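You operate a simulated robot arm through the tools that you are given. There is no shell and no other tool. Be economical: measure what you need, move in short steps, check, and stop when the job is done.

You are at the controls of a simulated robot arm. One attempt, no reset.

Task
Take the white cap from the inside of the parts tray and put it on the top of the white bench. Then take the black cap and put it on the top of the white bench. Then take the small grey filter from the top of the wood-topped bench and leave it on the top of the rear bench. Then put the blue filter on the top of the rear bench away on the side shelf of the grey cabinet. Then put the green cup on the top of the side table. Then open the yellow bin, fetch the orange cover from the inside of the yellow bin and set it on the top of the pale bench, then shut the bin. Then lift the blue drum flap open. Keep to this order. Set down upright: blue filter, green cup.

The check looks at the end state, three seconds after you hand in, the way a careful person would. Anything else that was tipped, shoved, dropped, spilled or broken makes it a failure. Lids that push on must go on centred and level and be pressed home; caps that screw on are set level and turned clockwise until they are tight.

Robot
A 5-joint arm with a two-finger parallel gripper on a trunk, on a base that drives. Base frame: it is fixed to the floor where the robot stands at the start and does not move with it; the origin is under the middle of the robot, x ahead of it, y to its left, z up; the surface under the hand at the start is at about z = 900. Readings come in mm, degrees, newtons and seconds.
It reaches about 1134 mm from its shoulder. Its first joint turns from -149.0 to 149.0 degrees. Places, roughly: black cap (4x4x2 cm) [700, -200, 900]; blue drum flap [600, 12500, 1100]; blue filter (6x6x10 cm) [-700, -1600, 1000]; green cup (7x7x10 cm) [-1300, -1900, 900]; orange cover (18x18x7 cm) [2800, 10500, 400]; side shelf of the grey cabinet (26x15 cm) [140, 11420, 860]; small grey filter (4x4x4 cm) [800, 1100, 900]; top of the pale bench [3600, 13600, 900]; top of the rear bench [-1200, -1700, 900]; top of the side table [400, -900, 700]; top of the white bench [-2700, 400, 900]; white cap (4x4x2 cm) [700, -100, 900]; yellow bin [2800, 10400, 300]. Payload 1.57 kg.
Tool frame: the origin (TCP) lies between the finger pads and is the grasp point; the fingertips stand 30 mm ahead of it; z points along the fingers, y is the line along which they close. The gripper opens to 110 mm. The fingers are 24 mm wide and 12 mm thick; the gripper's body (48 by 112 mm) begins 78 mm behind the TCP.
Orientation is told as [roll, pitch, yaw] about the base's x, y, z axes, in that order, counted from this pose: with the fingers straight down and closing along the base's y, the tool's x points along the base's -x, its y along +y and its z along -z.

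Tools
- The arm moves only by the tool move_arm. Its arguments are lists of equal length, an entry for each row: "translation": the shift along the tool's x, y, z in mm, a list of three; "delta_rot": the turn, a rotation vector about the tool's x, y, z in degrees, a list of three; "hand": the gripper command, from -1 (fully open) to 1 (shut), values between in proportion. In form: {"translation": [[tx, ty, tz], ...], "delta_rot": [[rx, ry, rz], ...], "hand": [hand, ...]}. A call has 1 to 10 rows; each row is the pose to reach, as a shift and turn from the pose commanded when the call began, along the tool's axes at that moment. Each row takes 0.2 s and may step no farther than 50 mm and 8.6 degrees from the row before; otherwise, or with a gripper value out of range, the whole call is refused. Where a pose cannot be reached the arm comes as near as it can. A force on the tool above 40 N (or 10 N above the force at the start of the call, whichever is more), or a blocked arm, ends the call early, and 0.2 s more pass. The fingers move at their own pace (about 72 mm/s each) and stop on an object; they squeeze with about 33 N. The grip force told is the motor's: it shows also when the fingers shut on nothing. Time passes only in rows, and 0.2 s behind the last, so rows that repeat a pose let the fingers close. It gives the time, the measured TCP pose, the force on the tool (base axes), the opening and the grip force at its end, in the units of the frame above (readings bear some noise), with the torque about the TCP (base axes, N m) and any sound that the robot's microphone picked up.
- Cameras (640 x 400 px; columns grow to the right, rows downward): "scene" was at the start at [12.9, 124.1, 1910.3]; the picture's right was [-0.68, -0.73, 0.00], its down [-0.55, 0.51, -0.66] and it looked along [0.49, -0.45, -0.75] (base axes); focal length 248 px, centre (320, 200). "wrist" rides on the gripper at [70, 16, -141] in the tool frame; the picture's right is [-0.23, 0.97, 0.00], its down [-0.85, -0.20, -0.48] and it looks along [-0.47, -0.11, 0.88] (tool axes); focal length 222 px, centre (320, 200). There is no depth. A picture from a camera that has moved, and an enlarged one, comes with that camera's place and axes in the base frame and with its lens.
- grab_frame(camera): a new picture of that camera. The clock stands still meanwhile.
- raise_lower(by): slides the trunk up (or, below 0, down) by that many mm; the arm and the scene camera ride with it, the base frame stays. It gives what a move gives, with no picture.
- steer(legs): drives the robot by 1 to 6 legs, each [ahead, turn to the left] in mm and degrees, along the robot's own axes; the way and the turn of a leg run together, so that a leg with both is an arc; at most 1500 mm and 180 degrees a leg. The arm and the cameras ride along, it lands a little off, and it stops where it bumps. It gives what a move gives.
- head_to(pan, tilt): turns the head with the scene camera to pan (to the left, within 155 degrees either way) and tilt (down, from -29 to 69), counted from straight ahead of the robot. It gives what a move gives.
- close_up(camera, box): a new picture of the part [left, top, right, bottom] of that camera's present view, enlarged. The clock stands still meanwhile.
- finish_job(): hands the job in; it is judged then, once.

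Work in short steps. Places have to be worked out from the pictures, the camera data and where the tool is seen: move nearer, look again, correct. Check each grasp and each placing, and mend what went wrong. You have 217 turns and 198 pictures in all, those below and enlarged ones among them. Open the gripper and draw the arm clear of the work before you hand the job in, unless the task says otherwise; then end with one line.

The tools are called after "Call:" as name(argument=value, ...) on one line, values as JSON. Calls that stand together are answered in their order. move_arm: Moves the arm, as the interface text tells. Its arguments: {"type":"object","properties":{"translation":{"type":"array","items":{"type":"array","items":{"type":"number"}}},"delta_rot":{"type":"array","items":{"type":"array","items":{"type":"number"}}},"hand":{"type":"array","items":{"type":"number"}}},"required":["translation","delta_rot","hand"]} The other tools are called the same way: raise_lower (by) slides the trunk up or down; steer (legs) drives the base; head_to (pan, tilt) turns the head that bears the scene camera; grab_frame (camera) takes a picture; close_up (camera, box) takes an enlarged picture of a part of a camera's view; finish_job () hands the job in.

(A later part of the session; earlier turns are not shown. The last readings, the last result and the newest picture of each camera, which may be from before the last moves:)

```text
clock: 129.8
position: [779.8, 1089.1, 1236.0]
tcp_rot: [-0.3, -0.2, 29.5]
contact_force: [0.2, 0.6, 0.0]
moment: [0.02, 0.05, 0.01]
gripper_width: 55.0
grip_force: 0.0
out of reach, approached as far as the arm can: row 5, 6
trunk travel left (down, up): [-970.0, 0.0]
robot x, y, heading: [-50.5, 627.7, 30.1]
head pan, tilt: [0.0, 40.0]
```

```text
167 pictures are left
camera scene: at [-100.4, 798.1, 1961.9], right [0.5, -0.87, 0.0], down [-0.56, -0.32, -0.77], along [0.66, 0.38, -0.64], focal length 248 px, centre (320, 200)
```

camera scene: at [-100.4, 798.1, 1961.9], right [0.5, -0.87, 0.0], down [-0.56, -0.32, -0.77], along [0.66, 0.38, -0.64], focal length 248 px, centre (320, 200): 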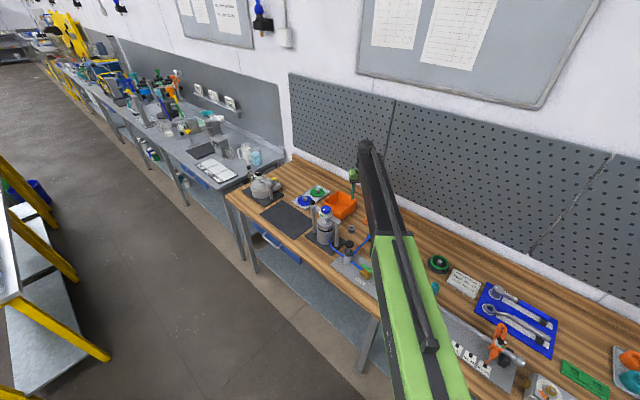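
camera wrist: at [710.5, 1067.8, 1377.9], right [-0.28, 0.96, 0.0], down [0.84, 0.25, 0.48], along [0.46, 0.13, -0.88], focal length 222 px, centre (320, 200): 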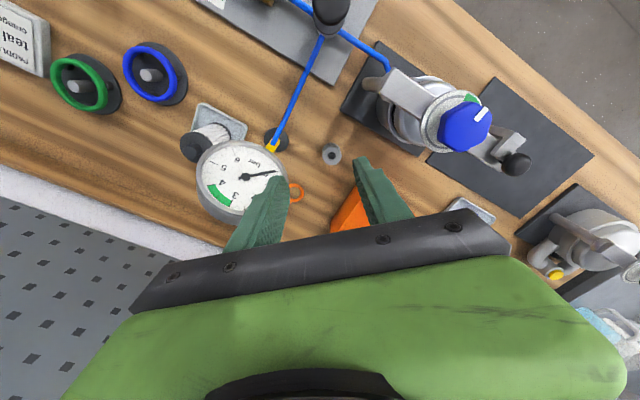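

Reach limit is about 950 mm. From two views: filter (835,1125), dial disc centred (840,1004) r≈55, knob (712,1225,1135), post (693,1147,1102). I drive 100 closer and spin the gripper 86° so its narrow side faces the gauge.

Call:
steer(legs=[[100, 0]])

Call:
move_arm(translation=[[0, 0, 0], [0, 0, 0], [0, 0, 0], [0, 0, 0], [0, 0, 0], [0, 0, 0], [0, 0, 0], [0, 0, 0], [0, 0, 0], [0, 0, 0]], delta_rot=[[0, 0, 8.6], [0, 0, 17.2], [0, 0, 25.8], [0, 0, 34.4], [0, 0, 43], [0, 0, 51.6], [0, 0, 60.2], [0, 0, 68.8], [0, 0, 77.4], [0, 0, 86]], hand=[0, 0, 0, 0, 0, 0, 0, 0, 0, 0])

Call:
grab_frame(camera="wrist")

```text
clock: 130.9
position: [868.8, 1140.6, 1235.2]
tcp_rot: [-0.2, -0.1, 29.5]
contact_force: [0.0, 1.0, -0.8]
moment: [0.0, 0.07, -0.04]
gripper_width: 55.2
grip_force: 0.0
trunk travel left (down, up): [-970.0, 0.0]
robot x, y, heading: [40.8, 682.1, 30.0]
head pan, tilt: [0.0, 40.0]
```

```text
clock: 133.2
position: [867.0, 1139.4, 1236.5]
tcp_rot: [0.3, -0.2, -56.7]
contact_force: [-0.4, -0.4, -0.7]
moment: [-0.01, 0.01, 0.0]
gripper_width: 54.8
grip_force: 0.0
trunk travel left (down, up): [-970.0, 0.0]
robot x, y, heading: [39.7, 680.1, 29.7]
head pan, tilt: [0.0, 40.0]
```

```text
166 pictures are left
camera wrist: at [842.1, 1205.9, 1378.0], right [0.94, 0.35, 0.0], down [0.3, -0.82, 0.48], along [0.17, -0.45, -0.88], focal length 222 px, centre (320, 200)
```

wrist: 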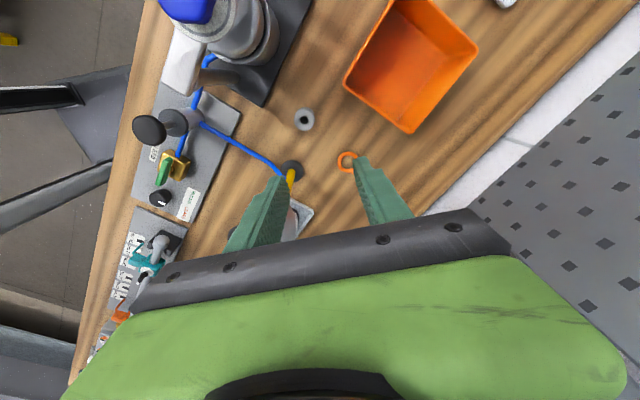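

Filter now measures (839,1130). I centre the tool on it and lower to z≈1086 for a check.

Call:
move_arm(translation=[[6, -31, 0]], delta_rot=[[0, 0, 0]], hand=[-0.1])

Call:
raise_lower(by=-150)

Call:
grab_frame(camera="wrist")

Call:
close_up(camera="scene", box=[280, 120, 440, 220])

```text
clock: 133.6
position: [836.2, 1126.3, 1237.4]
tcp_rot: [0.3, -0.3, -56.7]
contact_force: [0.0, -0.5, -0.2]
moment: [0.03, 0.01, 0.01]
gripper_width: 60.4
grip_force: 0.1
trunk travel left (down, up): [-970.0, 0.0]
robot x, y, heading: [38.1, 677.3, 30.0]
head pan, tilt: [0.0, 40.0]
```

```text
clock: 135.3
position: [837.0, 1126.5, 1087.0]
tcp_rot: [0.2, -0.2, -56.5]
contact_force: [-0.1, 0.2, 0.1]
moment: [0.03, 0.0, 0.01]
gripper_width: 60.4
grip_force: 0.0
trunk travel left (down, up): [-820.0, 150.0]
robot x, y, heading: [41.6, 679.9, 30.0]
head pan, tilt: [0.0, 40.0]
```

```text
165 pictures are left
camera wrist: at [812.9, 1193.9, 1228.1], right [0.94, 0.35, 0.0], down [0.3, -0.82, 0.48], along [0.17, -0.45, -0.88], focal length 222 px, centre (320, 200)
```

wrist: 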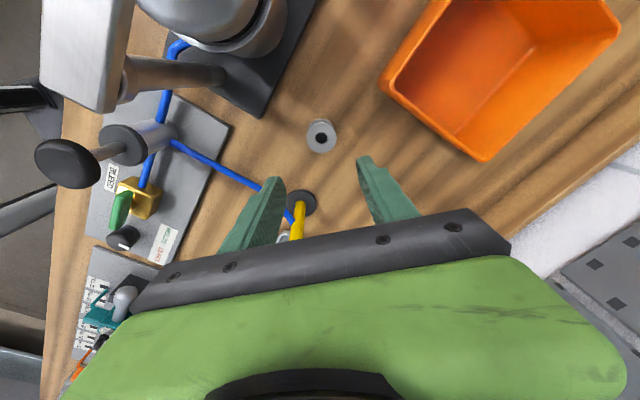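

```text
4.00 times, centred on (360, 170) of scene
camera zoom: at [-12.5, 848.8, 1811.9], right [0.5, -0.87, 0.0], down [-0.56, -0.32, -0.77], along [0.66, 0.38, -0.64], focal length 990 px, centre (160, 320)
```

zoom: 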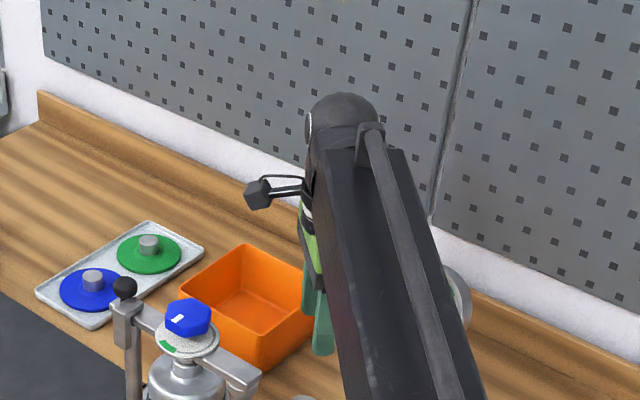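

The filter is ~7 mm toward the camera side; I correct (also away from the gauge) and lower 80 more, then check the gauge clearance.

Call:
move_arm(translation=[[7.5, 2.5, 0]], delta_rot=[[0, 0, 0]], hand=[-0.1])

Call:
raise_lower(by=-80)

Call:
grab_frame(camera="wrist")

Call:
close_up(camera="scene", box=[280, 120, 440, 220])

```text
clock: 135.7
position: [836.4, 1135.3, 1086.1]
tcp_rot: [0.1, -0.4, -56.6]
contact_force: [0.1, 0.2, 0.7]
moment: [0.0, 0.01, 0.02]
gripper_width: 60.4
grip_force: 0.1
trunk travel left (down, up): [-820.0, 150.0]
robot x, y, heading: [34.2, 680.4, 29.7]
head pan, tilt: [0.0, 40.0]
```

```text
clock: 136.9
position: [835.6, 1135.3, 1006.1]
tcp_rot: [0.2, -0.3, -56.5]
contact_force: [-0.3, 0.5, 0.3]
moment: [0.0, 0.0, 0.0]
gripper_width: 60.5
grip_force: 0.1
trunk travel left (down, up): [-740.0, 230.0]
robot x, y, heading: [34.5, 678.9, 29.7]
head pan, tilt: [0.0, 40.0]
```

```text
163 pictures are left
camera wrist: at [811.0, 1201.5, 1148.1], right [0.94, 0.35, 0.0], down [0.3, -0.82, 0.48], along [0.17, -0.45, -0.88], focal length 222 px, centre (320, 200)
```

wrist: 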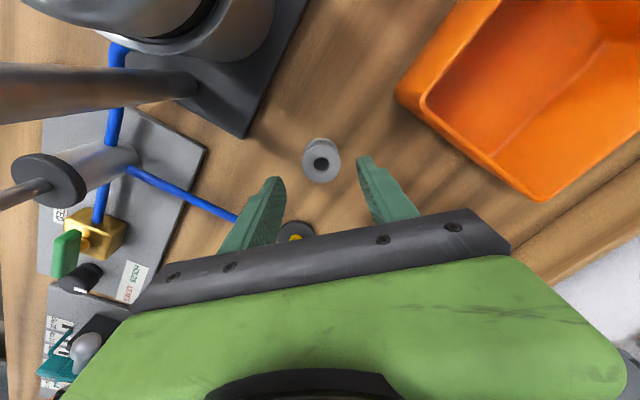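

```text
4.00 times, centred on (360, 170) of scene
camera zoom: at [-12.5, 848.7, 1731.9], right [0.5, -0.87, 0.0], down [-0.56, -0.32, -0.77], along [0.66, 0.38, -0.64], focal length 990 px, centre (160, 320)
```

zoom: 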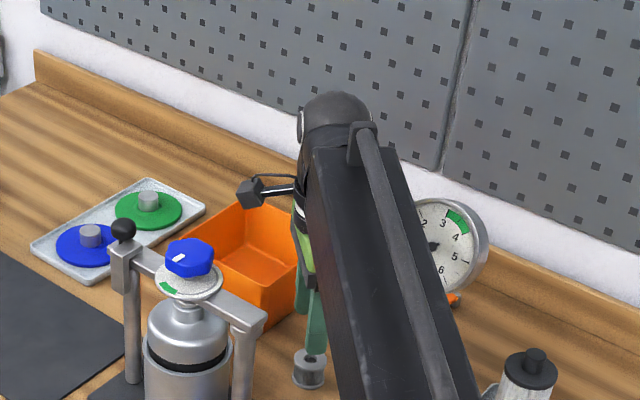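

Aligned on the filter; the gauge's near rim is ~70 mm off the boom line, about 30 mm clearance. I lower to z≈940 and close.

Call:
raise_lower(by=-66)

Call:
move_arm(translation=[[0, 0, 0], [0, 0, 0], [0, 0, 0], [0, 0, 0]], delta_rot=[[0, 0, 0], [0, 0, 0], [0, 0, 0], [0, 0, 0]], hand=[1, 1, 1, 1])

Call:
grab_frame(camera="wrist")

Call:
close_up(camera="scene", box=[280, 120, 440, 220])

```text
clock: 137.9
position: [835.5, 1133.5, 941.4]
tcp_rot: [0.2, -0.3, -56.4]
contact_force: [0.0, -0.3, -0.2]
moment: [0.01, -0.02, -0.01]
gripper_width: 60.3
grip_force: 0.2
trunk travel left (down, up): [-674.0, 296.0]
robot x, y, heading: [37.9, 684.4, 29.8]
head pan, tilt: [0.0, 40.0]
```

```text
clock: 138.9
position: [835.9, 1134.5, 940.0]
tcp_rot: [0.2, -0.3, -56.5]
contact_force: [-0.4, -0.2, 0.8]
moment: [-0.08, 0.11, -0.02]
gripper_width: 34.8
grip_force: 33.1
trunk travel left (down, up): [-674.0, 296.0]
robot x, y, heading: [38.7, 683.6, 30.1]
head pan, tilt: [0.0, 40.0]
```

```text
161 pictures are left
camera wrist: at [811.0, 1201.5, 1082.2], right [0.94, 0.35, 0.0], down [0.3, -0.82, 0.48], along [0.17, -0.45, -0.88], focal length 222 px, centre (320, 200)
```

wrist: 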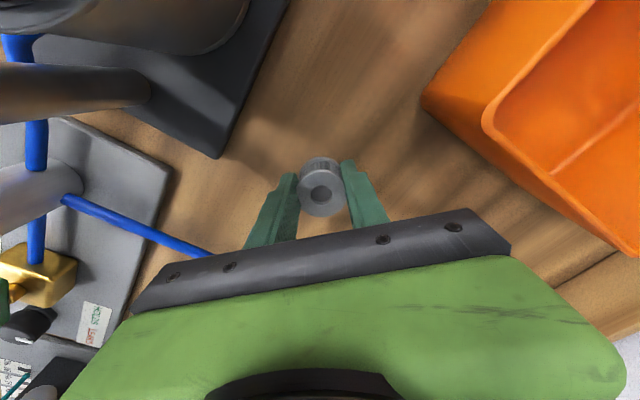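

```text
4.00 times, centred on (360, 170) of scene
camera zoom: at [-12.7, 848.7, 1665.9], right [0.5, -0.87, 0.0], down [-0.56, -0.32, -0.77], along [0.66, 0.38, -0.64], focal length 990 px, centre (160, 320)
```

zoom: 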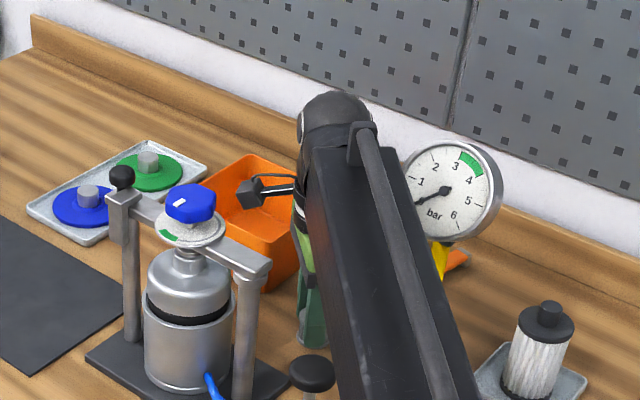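

Filter gripped (34.8 mm). I lift fully, retract the arm 200 mm, back out, turn right and drive toward the rear bench area for a look.

Call:
raise_lower(by=296)

Call:
move_arm(translation=[[0, -45, 0], [0, -90, 0], [0, -135, 0], [0, -180, 0], [0, -200, 0]], delta_rot=[[0, 0, 0], [0, 0, 0], [0, 0, 0], [0, 0, 0], [0, 0, 0]], hand=[1, 1, 1, 1, 1])

Call:
steer(legs=[[-250, 0], [0, -142], [850, 0]])

Call:
head_to(pan=0, tilt=30)

Call:
grab_frame(camera="scene")

```text
clock: 141.9
position: [836.4, 1134.0, 1236.6]
tcp_rot: [0.2, -0.3, -56.5]
contact_force: [0.2, -0.2, 0.4]
moment: [0.02, 0.02, 0.01]
gripper_width: 34.5
grip_force: 32.9
trunk travel left (down, up): [-970.0, 0.0]
robot x, y, heading: [37.6, 676.6, 30.2]
head pan, tilt: [0.0, 40.0]
```

```text
clock: 143.1
position: [667.5, 1023.9, 1237.1]
tcp_rot: [0.2, -0.3, -56.5]
contact_force: [0.1, 0.1, 0.1]
moment: [0.0, 0.05, -0.01]
gripper_width: 34.3
grip_force: 33.1
trunk travel left (down, up): [-970.0, 0.0]
robot x, y, heading: [37.4, 679.5, 29.9]
head pan, tilt: [0.0, 40.0]
```

```text
clock: 154.9
position: [-793.3, -889.0, 1237.2]
tcp_rot: [0.2, -0.2, 161.1]
contact_force: [0.0, -0.4, -1.0]
moment: [0.02, 0.0, 0.05]
gripper_width: 34.4
grip_force: 32.8
trunk travel left (down, up): [-970.0, 0.0]
robot x, y, heading: [-507.1, -234.1, -112.0]
head pan, tilt: [0.0, 40.0]
```

```text
clock: 155.6
position: [-792.3, -888.8, 1236.5]
tcp_rot: [0.1, -0.4, 161.1]
contact_force: [-0.1, 0.3, -0.5]
moment: [0.0, 0.01, 0.0]
gripper_width: 34.4
grip_force: 32.9
trunk travel left (down, up): [-970.0, 0.0]
robot x, y, heading: [-504.8, -227.9, -112.2]
head pan, tilt: [0.0, 30.0]
```

```text
159 pictures are left
camera scene: at [-367.6, -335.5, 1977.2], right [-0.93, 0.38, 0.0], down [0.19, 0.46, -0.87], along [-0.33, -0.8, -0.5], focal length 248 px, centre (320, 200)
```

scene: 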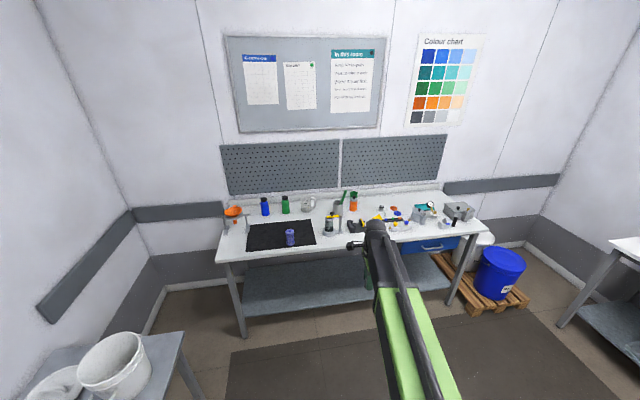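

The rear bench is ahead; the blue filter seems to stand on the black mat at about (-677,-1602). I zoom in.

Call:
close_up(camera="scene", box=[205, 175, 365, 275])

Call:
close_up(camera="scene", box=[325, 165, 485, 265])

```text
4.00 times, centred on (285, 225) of scene
camera zoom: at [-367.6, -335.5, 1977.2], right [-0.93, 0.38, 0.0], down [0.19, 0.46, -0.87], along [-0.33, -0.8, -0.5], focal length 990 px, centre (460, 100)
```

zoom: 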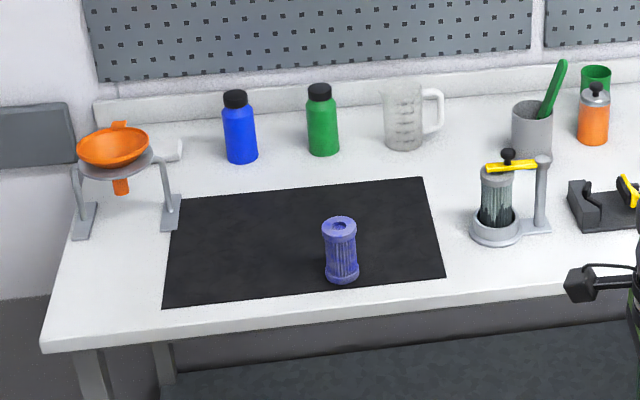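

```text
4.00 times, centred on (405, 215) of scene
camera zoom: at [-367.6, -335.5, 1977.2], right [-0.93, 0.38, 0.0], down [0.19, 0.46, -0.87], along [-0.33, -0.8, -0.5], focal length 990 px, centre (-20, 140)
```

zoom: 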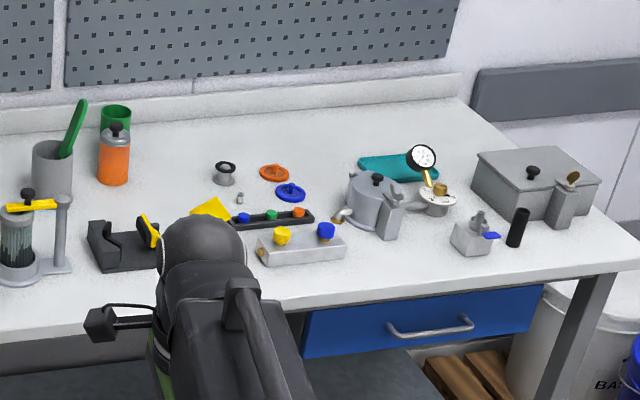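

The bench's front edge runs from (-203,-1598) toward (-1115,-1374). I choose (-318,-1695), the bare front-left area, for the grey filter, and drive to about (-580,-960) facing it (heading -70°), away from the side table.

Call:
steer(legs=[[0, 16], [734, 0], [0, 25.3]])

Call:
head_to(pan=0, tilt=45)

Call:
grab_frame(camera="scene")

Call:
grab_frame(camera="wrist")

```text
clock: 161.9
position: [-351.9, -1652.7, 1236.1]
tcp_rot: [0.1, -0.3, -156.9]
contact_force: [-0.8, 0.0, -0.2]
moment: [0.04, 0.01, -0.02]
gripper_width: 37.3
grip_force: 33.0
trunk travel left (down, up): [-970.0, 0.0]
robot x, y, heading: [-570.6, -965.9, -70.8]
head pan, tilt: [0.0, 30.0]
```

```text
clock: 162.7
position: [-352.9, -1651.3, 1235.9]
tcp_rot: [0.2, -0.3, -156.8]
contact_force: [0.7, 0.3, 0.4]
moment: [-0.01, 0.04, 0.02]
gripper_width: 37.0
grip_force: 33.2
trunk travel left (down, up): [-970.0, 0.0]
robot x, y, heading: [-569.6, -966.5, -70.7]
head pan, tilt: [0.0, 45.0]
```

```text
156 pictures are left
camera scene: at [-399.4, -943.7, 1954.6], right [-0.94, -0.33, 0.0], down [-0.23, 0.67, -0.71], along [0.23, -0.67, -0.71], focal length 248 px, centre (320, 200)
```

scene: 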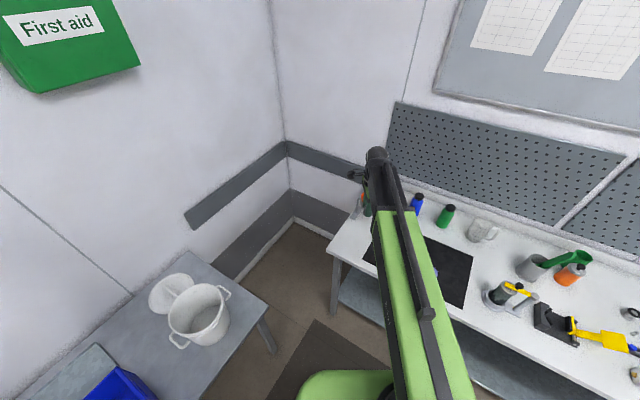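

```text
155 pictures are left
camera wrist: at [-281.2, -1638.4, 1378.0], right [0.17, -0.98, 0.0], down [-0.86, -0.15, 0.48], along [-0.47, -0.09, -0.88], focal length 222 px, centre (320, 200)
```

wrist: 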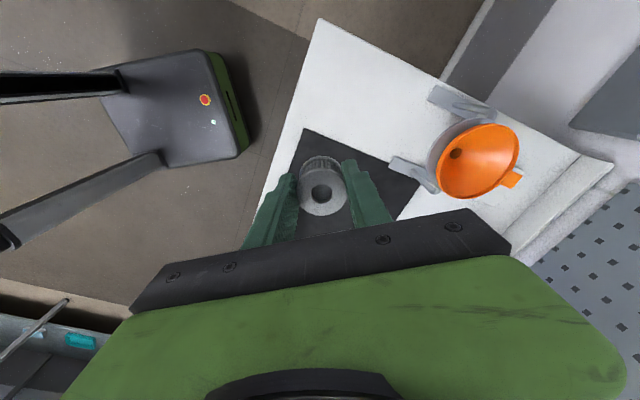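

The grip width rose from 34.4 to 37 mm; I check how the filter sits in the fingers.

Call:
close_up(camera="wrist", box=[240, 130, 400, 230])

```text
4.00 times, centred on (320, 180) of wrist
camera zoom: at [-281.2, -1638.4, 1378.0], right [0.17, -0.98, 0.0], down [-0.86, -0.15, 0.48], along [-0.47, -0.09, -0.88], focal length 888 px, centre (320, 280)
```

zoom: 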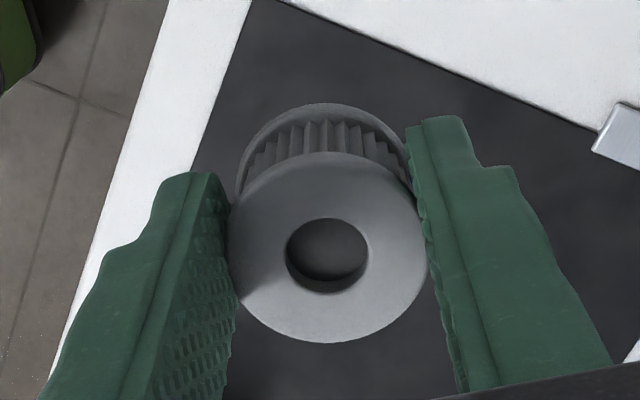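

The filter has rocked a few degrees about the finger line but is held; it will settle flat when set down. I move over (-318,-1695) and lower.

Call:
move_arm(translation=[[7, 27, 0], [15, 54, 0]], delta_rot=[[0, 0, 0], [0, 0, 0]], hand=[1, 1])

Call:
raise_lower(by=-280)

Call:
grab_frame(camera="wrist")

```text
clock: 163.3
position: [-318.1, -1694.9, 1236.3]
tcp_rot: [0.3, -0.2, -156.8]
contact_force: [-0.5, -0.6, -0.9]
moment: [0.01, 0.04, -0.03]
gripper_width: 37.1
grip_force: 32.9
trunk travel left (down, up): [-970.0, 0.0]
robot x, y, heading: [-570.9, -969.9, -70.5]
head pan, tilt: [0.0, 45.0]
```

```text
clock: 166.1
position: [-318.3, -1694.8, 957.0]
tcp_rot: [0.2, -0.2, -156.9]
contact_force: [-0.2, 0.2, 0.3]
moment: [0.0, 0.01, 0.03]
gripper_width: 37.3
grip_force: 33.4
trunk travel left (down, up): [-690.0, 280.0]
robot x, y, heading: [-576.3, -966.6, -70.5]
head pan, tilt: [0.0, 45.0]
```

```text
153 pictures are left
camera wrist: at [-246.7, -1682.7, 1098.1], right [0.17, -0.98, 0.0], down [-0.86, -0.15, 0.48], along [-0.47, -0.09, -0.88], focal length 222 px, centre (320, 200)
```

wrist: 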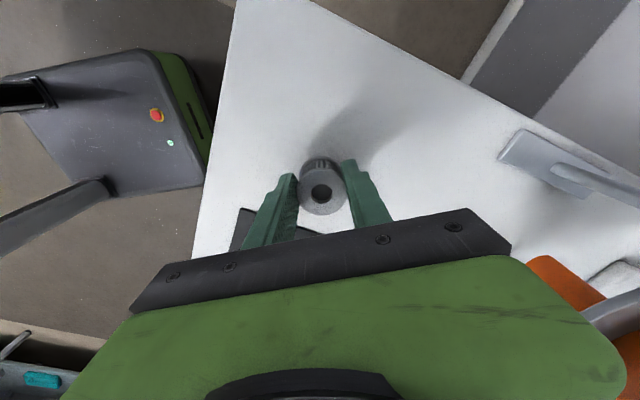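

Clear spot. I lower to contact in small steps.

Call:
raise_lower(by=-14)

Call:
raise_lower(by=-2)

Call:
raise_lower(by=-1.5)

```text
clock: 166.7
position: [-317.9, -1695.0, 943.3]
tcp_rot: [0.2, -0.2, -156.8]
contact_force: [0.3, 0.4, 4.9]
moment: [0.06, 0.03, 0.03]
gripper_width: 37.2
grip_force: 32.8
trunk travel left (down, up): [-676.0, 294.0]
robot x, y, heading: [-568.7, -968.1, -70.6]
head pan, tilt: [0.0, 45.0]
```

```text
clock: 167.2
position: [-318.6, -1693.6, 941.9]
tcp_rot: [0.3, -0.2, -156.9]
contact_force: [0.9, -2.5, 22.9]
moment: [-0.14, 0.06, -0.03]
gripper_width: 37.3
grip_force: 32.8
trunk travel left (down, up): [-674.0, 296.0]
robot x, y, heading: [-572.8, -966.7, -71.0]
head pan, tilt: [0.0, 45.0]
```

```text
clock: 167.8
position: [-318.8, -1693.5, 939.7]
tcp_rot: [0.2, -0.2, -156.9]
contact_force: [0.2, -1.6, 21.7]
moment: [-0.09, 0.1, 0.03]
gripper_width: 37.1
grip_force: 32.7
trunk travel left (down, up): [-672.0, 298.0]
robot x, y, heading: [-574.1, -966.6, -70.6]
head pan, tilt: [0.0, 45.0]
```

In contact. I release slowly, then lift and check.

Call:
move_arm(translation=[[0, 0, 0], [0, 0, 0], [0, 0, 0], [0, 0, 0]], delta_rot=[[0, 0, 0], [0, 0, 0], [0, 0, 0], [0, 0, 0]], hand=[0.25, 0.1, -0.1, -0.1])

Call:
raise_lower(by=298)

Call:
grab_frame(camera="wrist")

```text
clock: 168.8
position: [-317.8, -1694.1, 939.1]
tcp_rot: [0.3, -0.4, -156.9]
contact_force: [0.6, 0.2, -0.1]
moment: [-0.01, 0.01, 0.03]
gripper_width: 60.6
grip_force: 0.0
trunk travel left (down, up): [-672.0, 298.0]
robot x, y, heading: [-571.7, -967.2, -70.7]
head pan, tilt: [0.0, 45.0]
```

```text
clock: 171.7
position: [-319.0, -1694.7, 1236.5]
tcp_rot: [0.2, -0.4, -156.9]
contact_force: [1.3, 0.1, 0.6]
moment: [0.02, 0.02, 0.03]
gripper_width: 60.4
grip_force: 0.1
trunk travel left (down, up): [-970.0, 0.0]
robot x, y, heading: [-572.7, -965.6, -70.7]
head pan, tilt: [0.0, 45.0]
```

```text
152 pictures are left
camera wrist: at [-246.7, -1682.7, 1378.3], right [0.17, -0.98, 0.0], down [-0.86, -0.15, 0.48], along [-0.47, -0.09, -0.88], focal length 222 px, centre (320, 200)
```

wrist: 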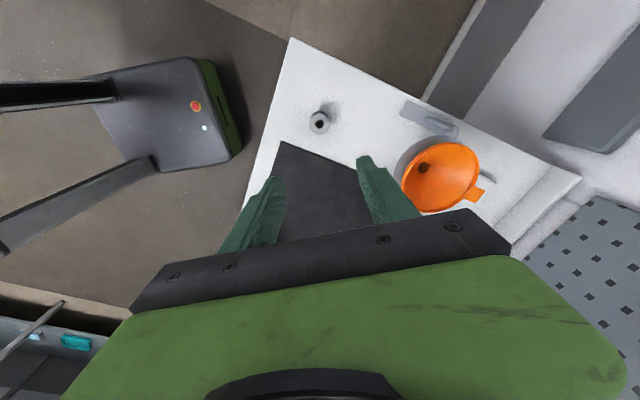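

Grey filter stands on the rear bench. Next the blue filter at about (-671,-1584): I turn 28° right and back 100 mm, opening the fingers.

Call:
steer(legs=[[0, -28.4], [-100, 0]])

Call:
move_arm(translation=[[0, -22, 0], [0, -45, 0]], delta_rot=[[0, 0, 0], [0, 0, 0]], hand=[-0.8, -0.8])

Call:
grab_frame(camera="wrist")

Call:
grab_frame(camera="scene")

```text
clock: 174.3
position: [-681.3, -1627.2, 1238.2]
tcp_rot: [0.3, -0.2, 174.6]
contact_force: [-0.5, 0.0, 0.5]
moment: [-0.04, -0.08, -0.01]
gripper_width: 60.7
grip_force: 0.0
trunk travel left (down, up): [-970.0, 0.0]
robot x, y, heading: [-557.6, -865.1, -99.8]
head pan, tilt: [0.0, 45.0]
```

```text
clock: 174.9
position: [-676.7, -1584.2, 1238.0]
tcp_rot: [0.2, -0.4, 174.6]
contact_force: [1.2, 0.0, 0.1]
moment: [0.05, 0.05, -0.01]
gripper_width: 98.6
grip_force: 0.1
trunk travel left (down, up): [-970.0, 0.0]
robot x, y, heading: [-558.9, -868.8, -99.6]
head pan, tilt: [0.0, 45.0]
```

```text
151 pictures are left
camera wrist: at [-605.4, -1606.6, 1378.4], right [-0.32, -0.95, 0.01], down [-0.83, 0.28, 0.48], along [-0.46, 0.15, -0.88], focal length 222 px, centre (320, 200)
```

wrist: 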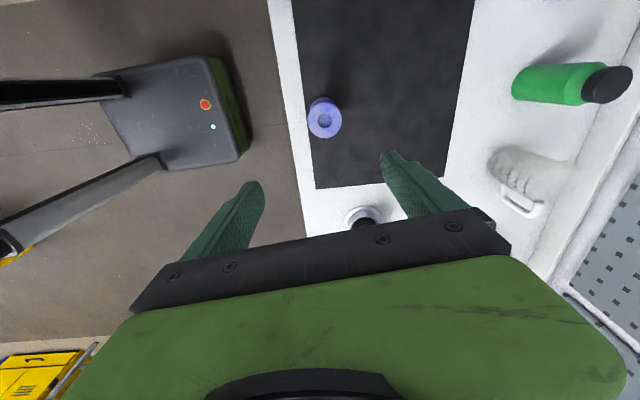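

```text
150 pictures are left
camera scene: at [-396.1, -930.5, 1954.8], right [-0.99, 0.17, 0.0], down [0.12, 0.7, -0.71], along [-0.12, -0.7, -0.71], focal length 248 px, centre (320, 200)
```

scene: 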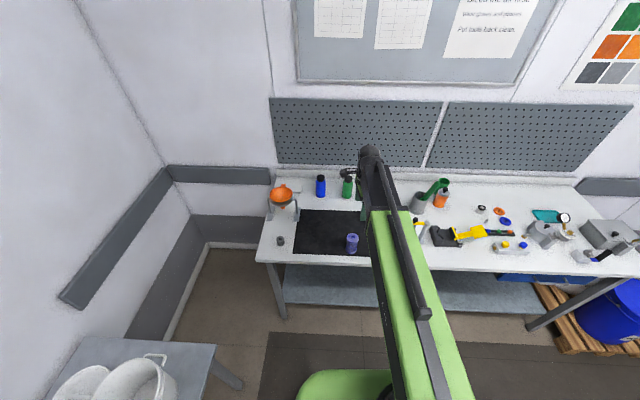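

Filter top measures (-663,-1597). I correct and lower to z≈1100 for a check.

Call:
move_arm(translation=[[15, 12, 0]], delta_rot=[[0, 0, 0]], hand=[-0.8])

Call:
raise_lower(by=-160)

Call:
grab_frame(camera="wrist")

```text
clock: 175.3
position: [-660.8, -1596.2, 1236.6]
tcp_rot: [0.2, -0.3, 174.6]
contact_force: [0.8, -0.9, 0.8]
moment: [-0.03, 0.0, 0.0]
gripper_width: 99.0
grip_force: 0.0
trunk travel left (down, up): [-970.0, 0.0]
robot x, y, heading: [-555.4, -867.6, -99.4]
head pan, tilt: [0.0, 45.0]
```

```text
clock: 177.1
position: [-662.5, -1595.4, 1076.8]
tcp_rot: [0.2, -0.4, 174.6]
contact_force: [-0.3, 0.2, 0.5]
moment: [-0.01, 0.02, -0.01]
gripper_width: 98.8
grip_force: 0.0
trunk travel left (down, up): [-810.0, 160.0]
robot x, y, heading: [-557.3, -868.0, -100.0]
head pan, tilt: [0.0, 45.0]
```

```text
149 pictures are left
camera wrist: at [-592.8, -1619.6, 1218.4], right [-0.32, -0.95, 0.0], down [-0.83, 0.28, 0.48], along [-0.46, 0.15, -0.88], focal length 222 px, centre (320, 200)
```

wrist: 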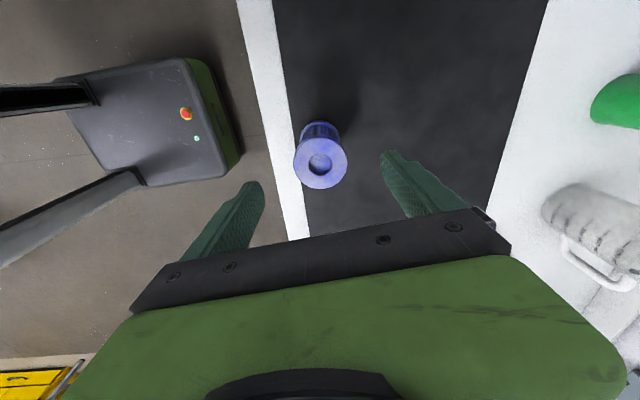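

Centred. I lower to z≈960 and close.

Call:
raise_lower(by=-115)

Call:
move_arm(translation=[[0, 0, 0], [0, 0, 0], [0, 0, 0], [0, 0, 0]], delta_rot=[[0, 0, 0], [0, 0, 0], [0, 0, 0], [0, 0, 0]], hand=[1, 1, 1, 1])

Call:
raise_lower(by=275)

Call:
close_up(camera="wrist", box=[200, 100, 440, 250])

```text
clock: 178.6
position: [-661.7, -1595.8, 961.8]
tcp_rot: [0.2, -0.3, 174.6]
contact_force: [0.7, -0.5, 0.4]
moment: [0.01, 0.01, -0.01]
gripper_width: 98.9
grip_force: 0.0
trunk travel left (down, up): [-695.0, 275.0]
robot x, y, heading: [-559.0, -864.7, -99.8]
head pan, tilt: [0.0, 45.0]
```

```text
clock: 179.6
position: [-661.8, -1596.8, 963.5]
tcp_rot: [0.1, -0.2, 174.7]
contact_force: [0.0, 1.1, 1.0]
moment: [0.17, 0.01, 0.0]
gripper_width: 54.6
grip_force: 32.9
trunk travel left (down, up): [-695.0, 275.0]
robot x, y, heading: [-554.0, -865.9, -99.7]
head pan, tilt: [0.0, 45.0]
```

```text
clock: 182.4
position: [-661.4, -1596.5, 1237.3]
tcp_rot: [0.2, -0.3, 174.6]
contact_force: [0.0, -0.7, 0.3]
moment: [-0.03, 0.02, -0.01]
gripper_width: 55.0
grip_force: 32.7
trunk travel left (down, up): [-970.0, 0.0]
robot x, y, heading: [-561.1, -865.2, -99.5]
head pan, tilt: [0.0, 45.0]
```

```text
2.67 times, centred on (320, 175) of wrist
camera zoom: at [-592.7, -1619.8, 1378.3], right [-0.32, -0.95, 0.0], down [-0.83, 0.28, 0.48], along [-0.46, 0.15, -0.88], focal length 592 px, centre (320, 267)
```

zoom: 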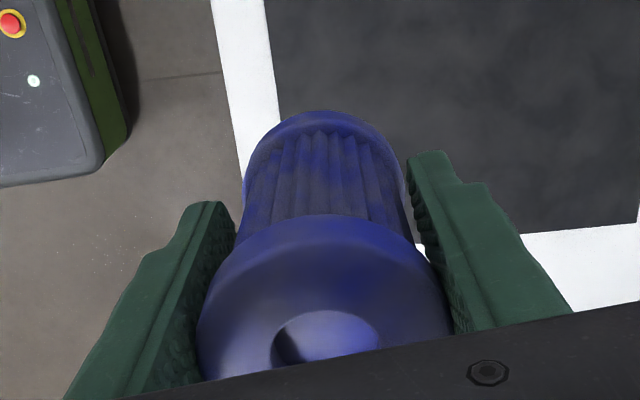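

Blue filter is held (55 mm). Now I drive toward the aisle: turn right, go to about (-150,300), heading about 80°, and look down the aisle.

Call:
steer(legs=[[0, -95], [0, -94.7], [1234, 0], [0, 10]])

Call:
head_to(pan=0, tilt=18)

Call:
grab_frame(camera="scene")

```text
clock: 197.4
position: [-60.8, 1038.2, 1237.2]
tcp_rot: [0.4, -0.3, -4.3]
contact_force: [-0.6, -0.3, -1.4]
moment: [0.04, 0.02, 0.0]
gripper_width: 54.3
grip_force: 32.8
trunk travel left (down, up): [-970.0, 0.0]
robot x, y, heading: [-149.0, 304.2, 81.0]
head pan, tilt: [0.0, 45.0]
```

```text
clock: 198.3
position: [-61.0, 1038.2, 1236.0]
tcp_rot: [0.3, -0.3, -4.3]
contact_force: [0.3, 1.0, -0.2]
moment: [0.04, 0.01, 0.01]
gripper_width: 54.5
grip_force: 32.8
trunk travel left (down, up): [-970.0, 0.0]
robot x, y, heading: [-147.6, 307.2, 81.1]
head pan, tilt: [0.0, 18.0]
```

```text
147 pictures are left
camera scene: at [-308.9, 381.4, 1996.8], right [0.99, -0.16, 0.0], down [-0.05, -0.31, -0.95], along [0.15, 0.94, -0.31], focal length 248 px, centre (320, 200)
```

scene: 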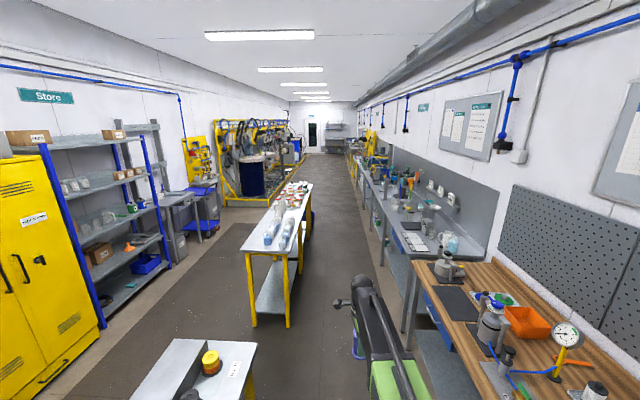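

The aisle runs along about 82.5°, between the yellow-legged tables and the right-hand benches. I drive along its middle about 3.4 m and look again.

Call:
steer(legs=[[0, -3.2], [1450, 0], [490, 0], [0, 4.7], [1400, 0]])

Call:
grab_frame(camera="scene")

```text
clock: 215.5
position: [558.7, 4326.7, 1236.4]
tcp_rot: [0.3, -0.3, -3.9]
contact_force: [0.0, -0.2, -0.6]
moment: [-0.03, -0.03, 0.01]
gripper_width: 54.4
grip_force: 32.8
trunk travel left (down, up): [-970.0, 0.0]
robot x, y, heading: [476.6, 3595.2, 81.1]
head pan, tilt: [0.0, 18.0]
```

```text
146 pictures are left
camera scene: at [314.3, 3669.5, 1996.8], right [0.99, -0.15, 0.0], down [-0.05, -0.31, -0.95], along [0.15, 0.94, -0.31], focal length 248 px, centre (320, 200)
```

scene: 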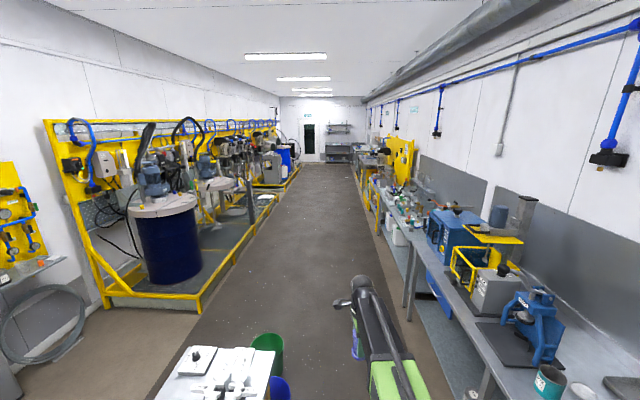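

Clear ahead. I continue about 4.5 m along heading 83° and look.

Call:
steer(legs=[[0, 1.5], [1500, 0], [1500, 0], [1500, 0]])

Call:
grab_frame(camera="scene")

```text
clock: 237.4
position: [1093.0, 8798.6, 1237.1]
tcp_rot: [0.2, -0.3, -1.9]
contact_force: [-1.1, 0.4, -1.3]
moment: [0.02, 0.01, -0.01]
gripper_width: 54.6
grip_force: 32.2
trunk travel left (down, up): [-970.0, 0.0]
robot x, y, heading: [1034.9, 8061.3, 82.8]
head pan, tilt: [0.0, 18.0]
```

```text
145 pictures are left
camera scene: at [872.3, 8132.5, 1996.8], right [0.99, -0.12, 0.0], down [-0.04, -0.31, -0.95], along [0.11, 0.94, -0.31], focal length 248 px, centre (320, 200)
```

scene: 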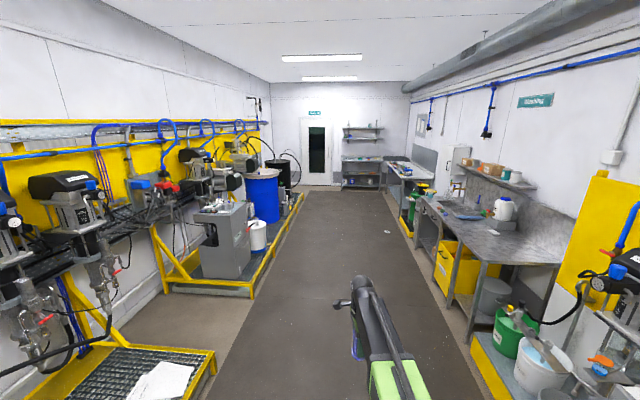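

The grey cabinet stands left at about (220,240) px; I zoom in on it to find its side shelf.

Call:
close_up(camera="scene", box=[160, 160, 320, 300])

Call:
close_up(camera="scene", box=[400, 170, 560, 310])

```text
2.86 times, centred on (240, 230) of scene
camera zoom: at [872.3, 8132.5, 1996.8], right [0.99, -0.12, 0.0], down [-0.04, -0.31, -0.95], along [0.11, 0.94, -0.31], focal length 707 px, centre (549, 114)
```

zoom: 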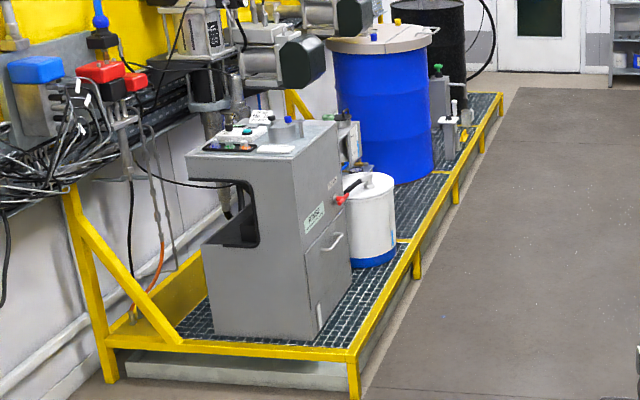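

```text
2.86 times, centred on (480, 240) of scene
camera zoom: at [872.3, 8132.5, 1996.8], right [0.99, -0.12, 0.0], down [-0.04, -0.31, -0.95], along [0.11, 0.94, -0.31], focal length 707 px, centre (-137, 86)
```

zoom: 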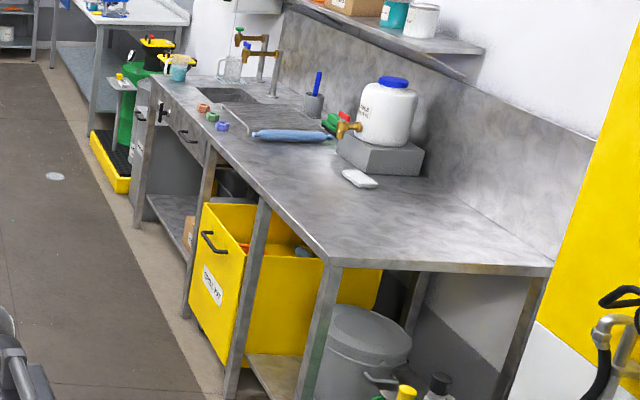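

The shelf (140,11420,860) is on the far side of the grey cabinet, hidden from here. I drive alongside to about (1120,11350) and look left with the head.

Call:
steer(legs=[[0, 5.7], [1500, 0], [1500, 0], [290, 0]])

Call:
head_to(pan=90, tilt=40)

Call:
grab_frame(camera="scene")

Call:
close_up(camera="scene", box=[200, 80, 440, 240])

```text
clock: 254.0
position: [1076.9, 12102.3, 1236.8]
tcp_rot: [0.1, -0.3, 3.7]
contact_force: [1.3, 0.9, -0.5]
moment: [-0.05, 0.03, 0.0]
gripper_width: 54.6
grip_force: 32.9
trunk travel left (down, up): [-970.0, 0.0]
robot x, y, heading: [1092.2, 11363.0, 88.3]
head pan, tilt: [0.0, 18.0]
```

```text
clock: 255.6
position: [1076.3, 12100.5, 1237.4]
tcp_rot: [0.2, -0.4, 3.7]
contact_force: [-1.3, 0.3, -0.2]
moment: [-0.01, 0.0, -0.02]
gripper_width: 54.7
grip_force: 32.8
trunk travel left (down, up): [-970.0, 0.0]
robot x, y, heading: [1087.4, 11360.8, 88.8]
head pan, tilt: [90.0, 40.0]
```

```text
142 pictures are left
camera scene: at [834.8, 11324.9, 1962.2], right [0.02, 1.0, 0.0], down [0.64, -0.02, -0.77], along [-0.77, 0.02, -0.64], focal length 248 px, centre (320, 200)
```

scene: 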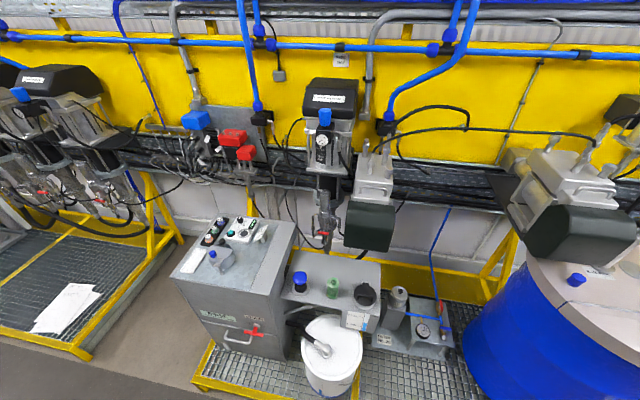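

```text
2.50 times, centred on (320, 160) of scene
camera zoom: at [834.8, 11324.9, 1962.2], right [0.02, 1.0, 0.0], down [0.64, -0.02, -0.77], along [-0.77, 0.02, -0.64], focal length 619 px, centre (320, 300)
```

zoom: 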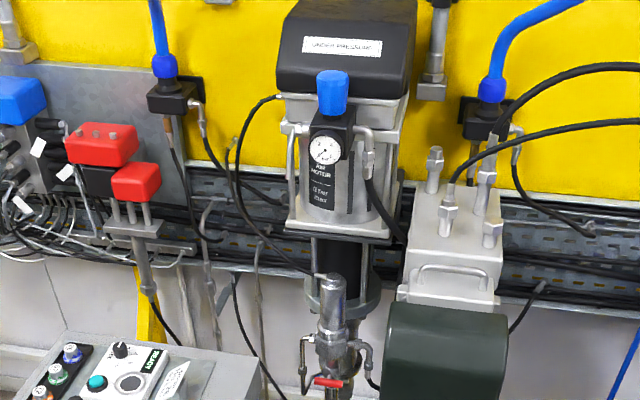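

The side shelf is the grey plate to the right of the cabinet, with three small things on it and a pump motor hanging near above it. I zoom in.

Call:
close_up(camera="scene", box=[260, 200, 460, 325])

Call:
head_to(pan=85, tilt=25)

Call:
grab_frame(camera="scene")

```text
3.20 times, centred on (360, 262) of scene
camera zoom: at [834.8, 11324.9, 1962.2], right [0.02, 1.0, 0.0], down [0.64, -0.02, -0.77], along [-0.77, 0.02, -0.64], focal length 792 px, centre (192, 0)
```

zoom: 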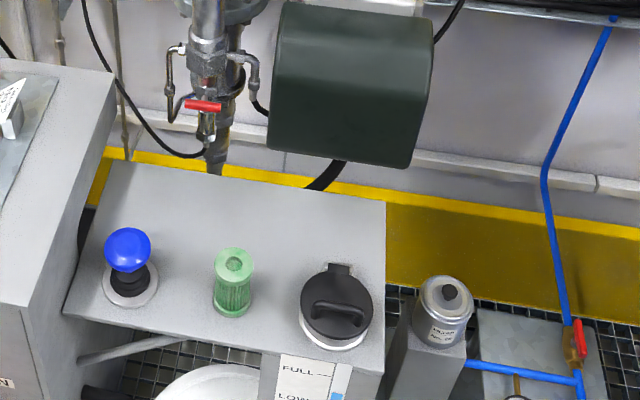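

```text
clock: 256.4
position: [1076.1, 12099.6, 1237.6]
tcp_rot: [0.2, -0.2, 3.7]
contact_force: [-0.4, 0.0, -1.1]
moment: [0.01, 0.01, -0.03]
gripper_width: 54.4
grip_force: 33.2
trunk travel left (down, up): [-970.0, 0.0]
robot x, y, heading: [1091.9, 11363.6, 88.7]
head pan, tilt: [85.0, 25.0]
```

```text
139 pictures are left
camera scene: at [828.3, 11332.9, 1985.4], right [0.11, 0.99, 0.0], down [0.42, -0.05, -0.91], along [-0.9, 0.1, -0.42], focal length 248 px, centre (320, 200)
```

scene: 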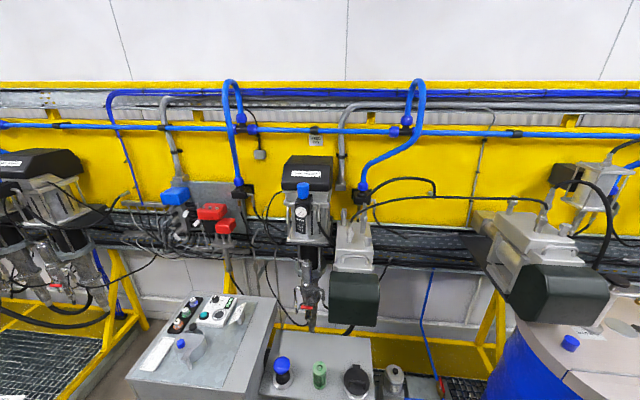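

I judge the free strip of the shelf to lie behind the three items; I'll place at about (130,11350), left of the overhanging motor. First I spin the gripper back so the fingers close sideways, and take the robot to (1184,11164) heading 170°.

Call:
move_arm(translation=[[0, 0, 0], [0, 0, 0], [0, 0, 0], [0, 0, 0], [0, 0, 0], [0, 0, 0], [0, 0, 0], [0, 0, 0], [0, 0, 0], [0, 0, 0]], delta_rot=[[0, 0, -8.5], [0, 0, -17], [0, 0, -25.5], [0, 0, -34], [0, 0, -42.5], [0, 0, -51], [0, 0, -59.5], [0, 0, -68], [0, 0, -76.5], [0, 0, -85]], hand=[1, 1, 1, 1, 1, 1, 1, 1, 1, 1])

Call:
steer(legs=[[0, 26.5], [-219, 0], [0, 55]])

Call:
head_to(pan=0, tilt=40)

Call:
grab_frame(camera="scene")

Call:
grab_frame(camera="wrist")

```text
clock: 258.6
position: [1075.9, 12100.0, 1236.6]
tcp_rot: [-0.4, -0.2, 88.9]
contact_force: [-0.3, -0.7, -0.2]
moment: [-0.01, 0.0, 0.0]
gripper_width: 54.3
grip_force: 33.4
trunk travel left (down, up): [-970.0, 0.0]
robot x, y, heading: [1093.8, 11360.0, 88.7]
head pan, tilt: [85.0, 25.0]
```

```text
clock: 264.1
position: [453.9, 11256.5, 1236.2]
tcp_rot: [-0.2, -0.2, 170.6]
contact_force: [0.1, -0.3, -0.1]
moment: [-0.03, -0.01, 0.04]
gripper_width: 54.3
grip_force: 32.7
trunk travel left (down, up): [-970.0, 0.0]
robot x, y, heading: [1180.6, 11141.5, 169.9]
head pan, tilt: [85.0, 25.0]
```

```text
clock: 265.7
position: [453.5, 11254.4, 1236.2]
tcp_rot: [-0.3, -0.2, 170.5]
contact_force: [0.2, 1.1, -1.1]
moment: [0.01, -0.01, -0.02]
gripper_width: 54.5
grip_force: 33.3
trunk travel left (down, up): [-970.0, 0.0]
robot x, y, heading: [1182.9, 11144.3, 169.7]
head pan, tilt: [0.0, 40.0]
```

```text
138 pictures are left
camera scene: at [1111.6, 10981.5, 1962.2], right [0.17, 0.98, 0.0], down [0.63, -0.11, -0.77], along [-0.75, 0.13, -0.64], focal length 248 px, centre (320, 200)
```

scene: 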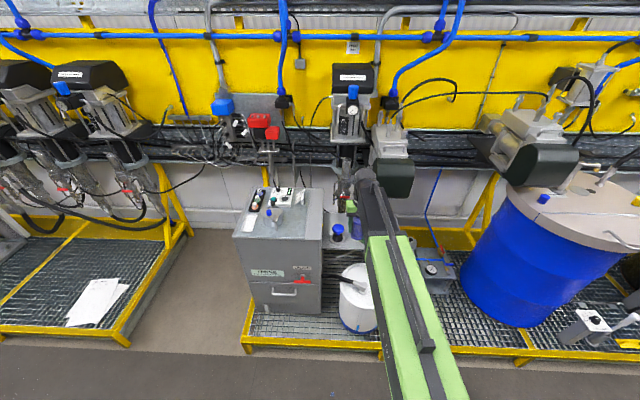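

```text
137 pictures are left
camera wrist: at [520.6, 11225.2, 1378.2], right [-0.38, -0.92, 0.0], down [-0.81, 0.33, 0.48], along [-0.44, 0.19, -0.88], focal length 222 px, centre (320, 200)
```

wrist: 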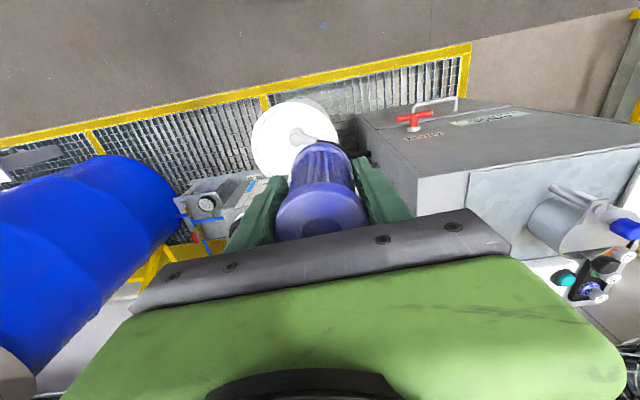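

Triangulating, the motor's underside is at about (163,11540, z≈1124), so y=11350 leaves room. I zoom to check the pump column behind the shelf.

Call:
close_up(camera="scene", box=[270, 130, 430, 270])

```text
2.86 times, centred on (350, 200) of scene
camera zoom: at [1111.6, 10981.5, 1962.2], right [0.17, 0.98, 0.0], down [0.63, -0.11, -0.77], along [-0.75, 0.13, -0.64], focal length 707 px, centre (234, 200)
```

zoom: 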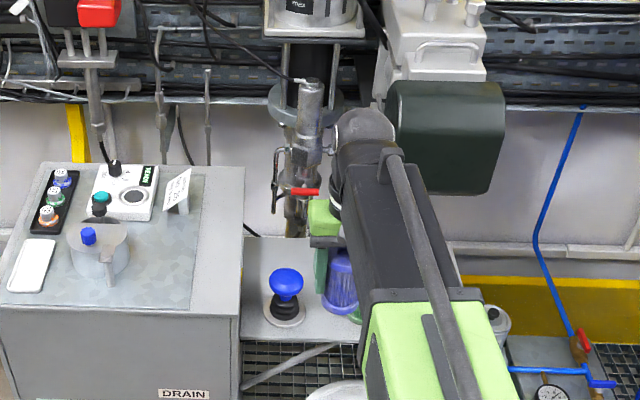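

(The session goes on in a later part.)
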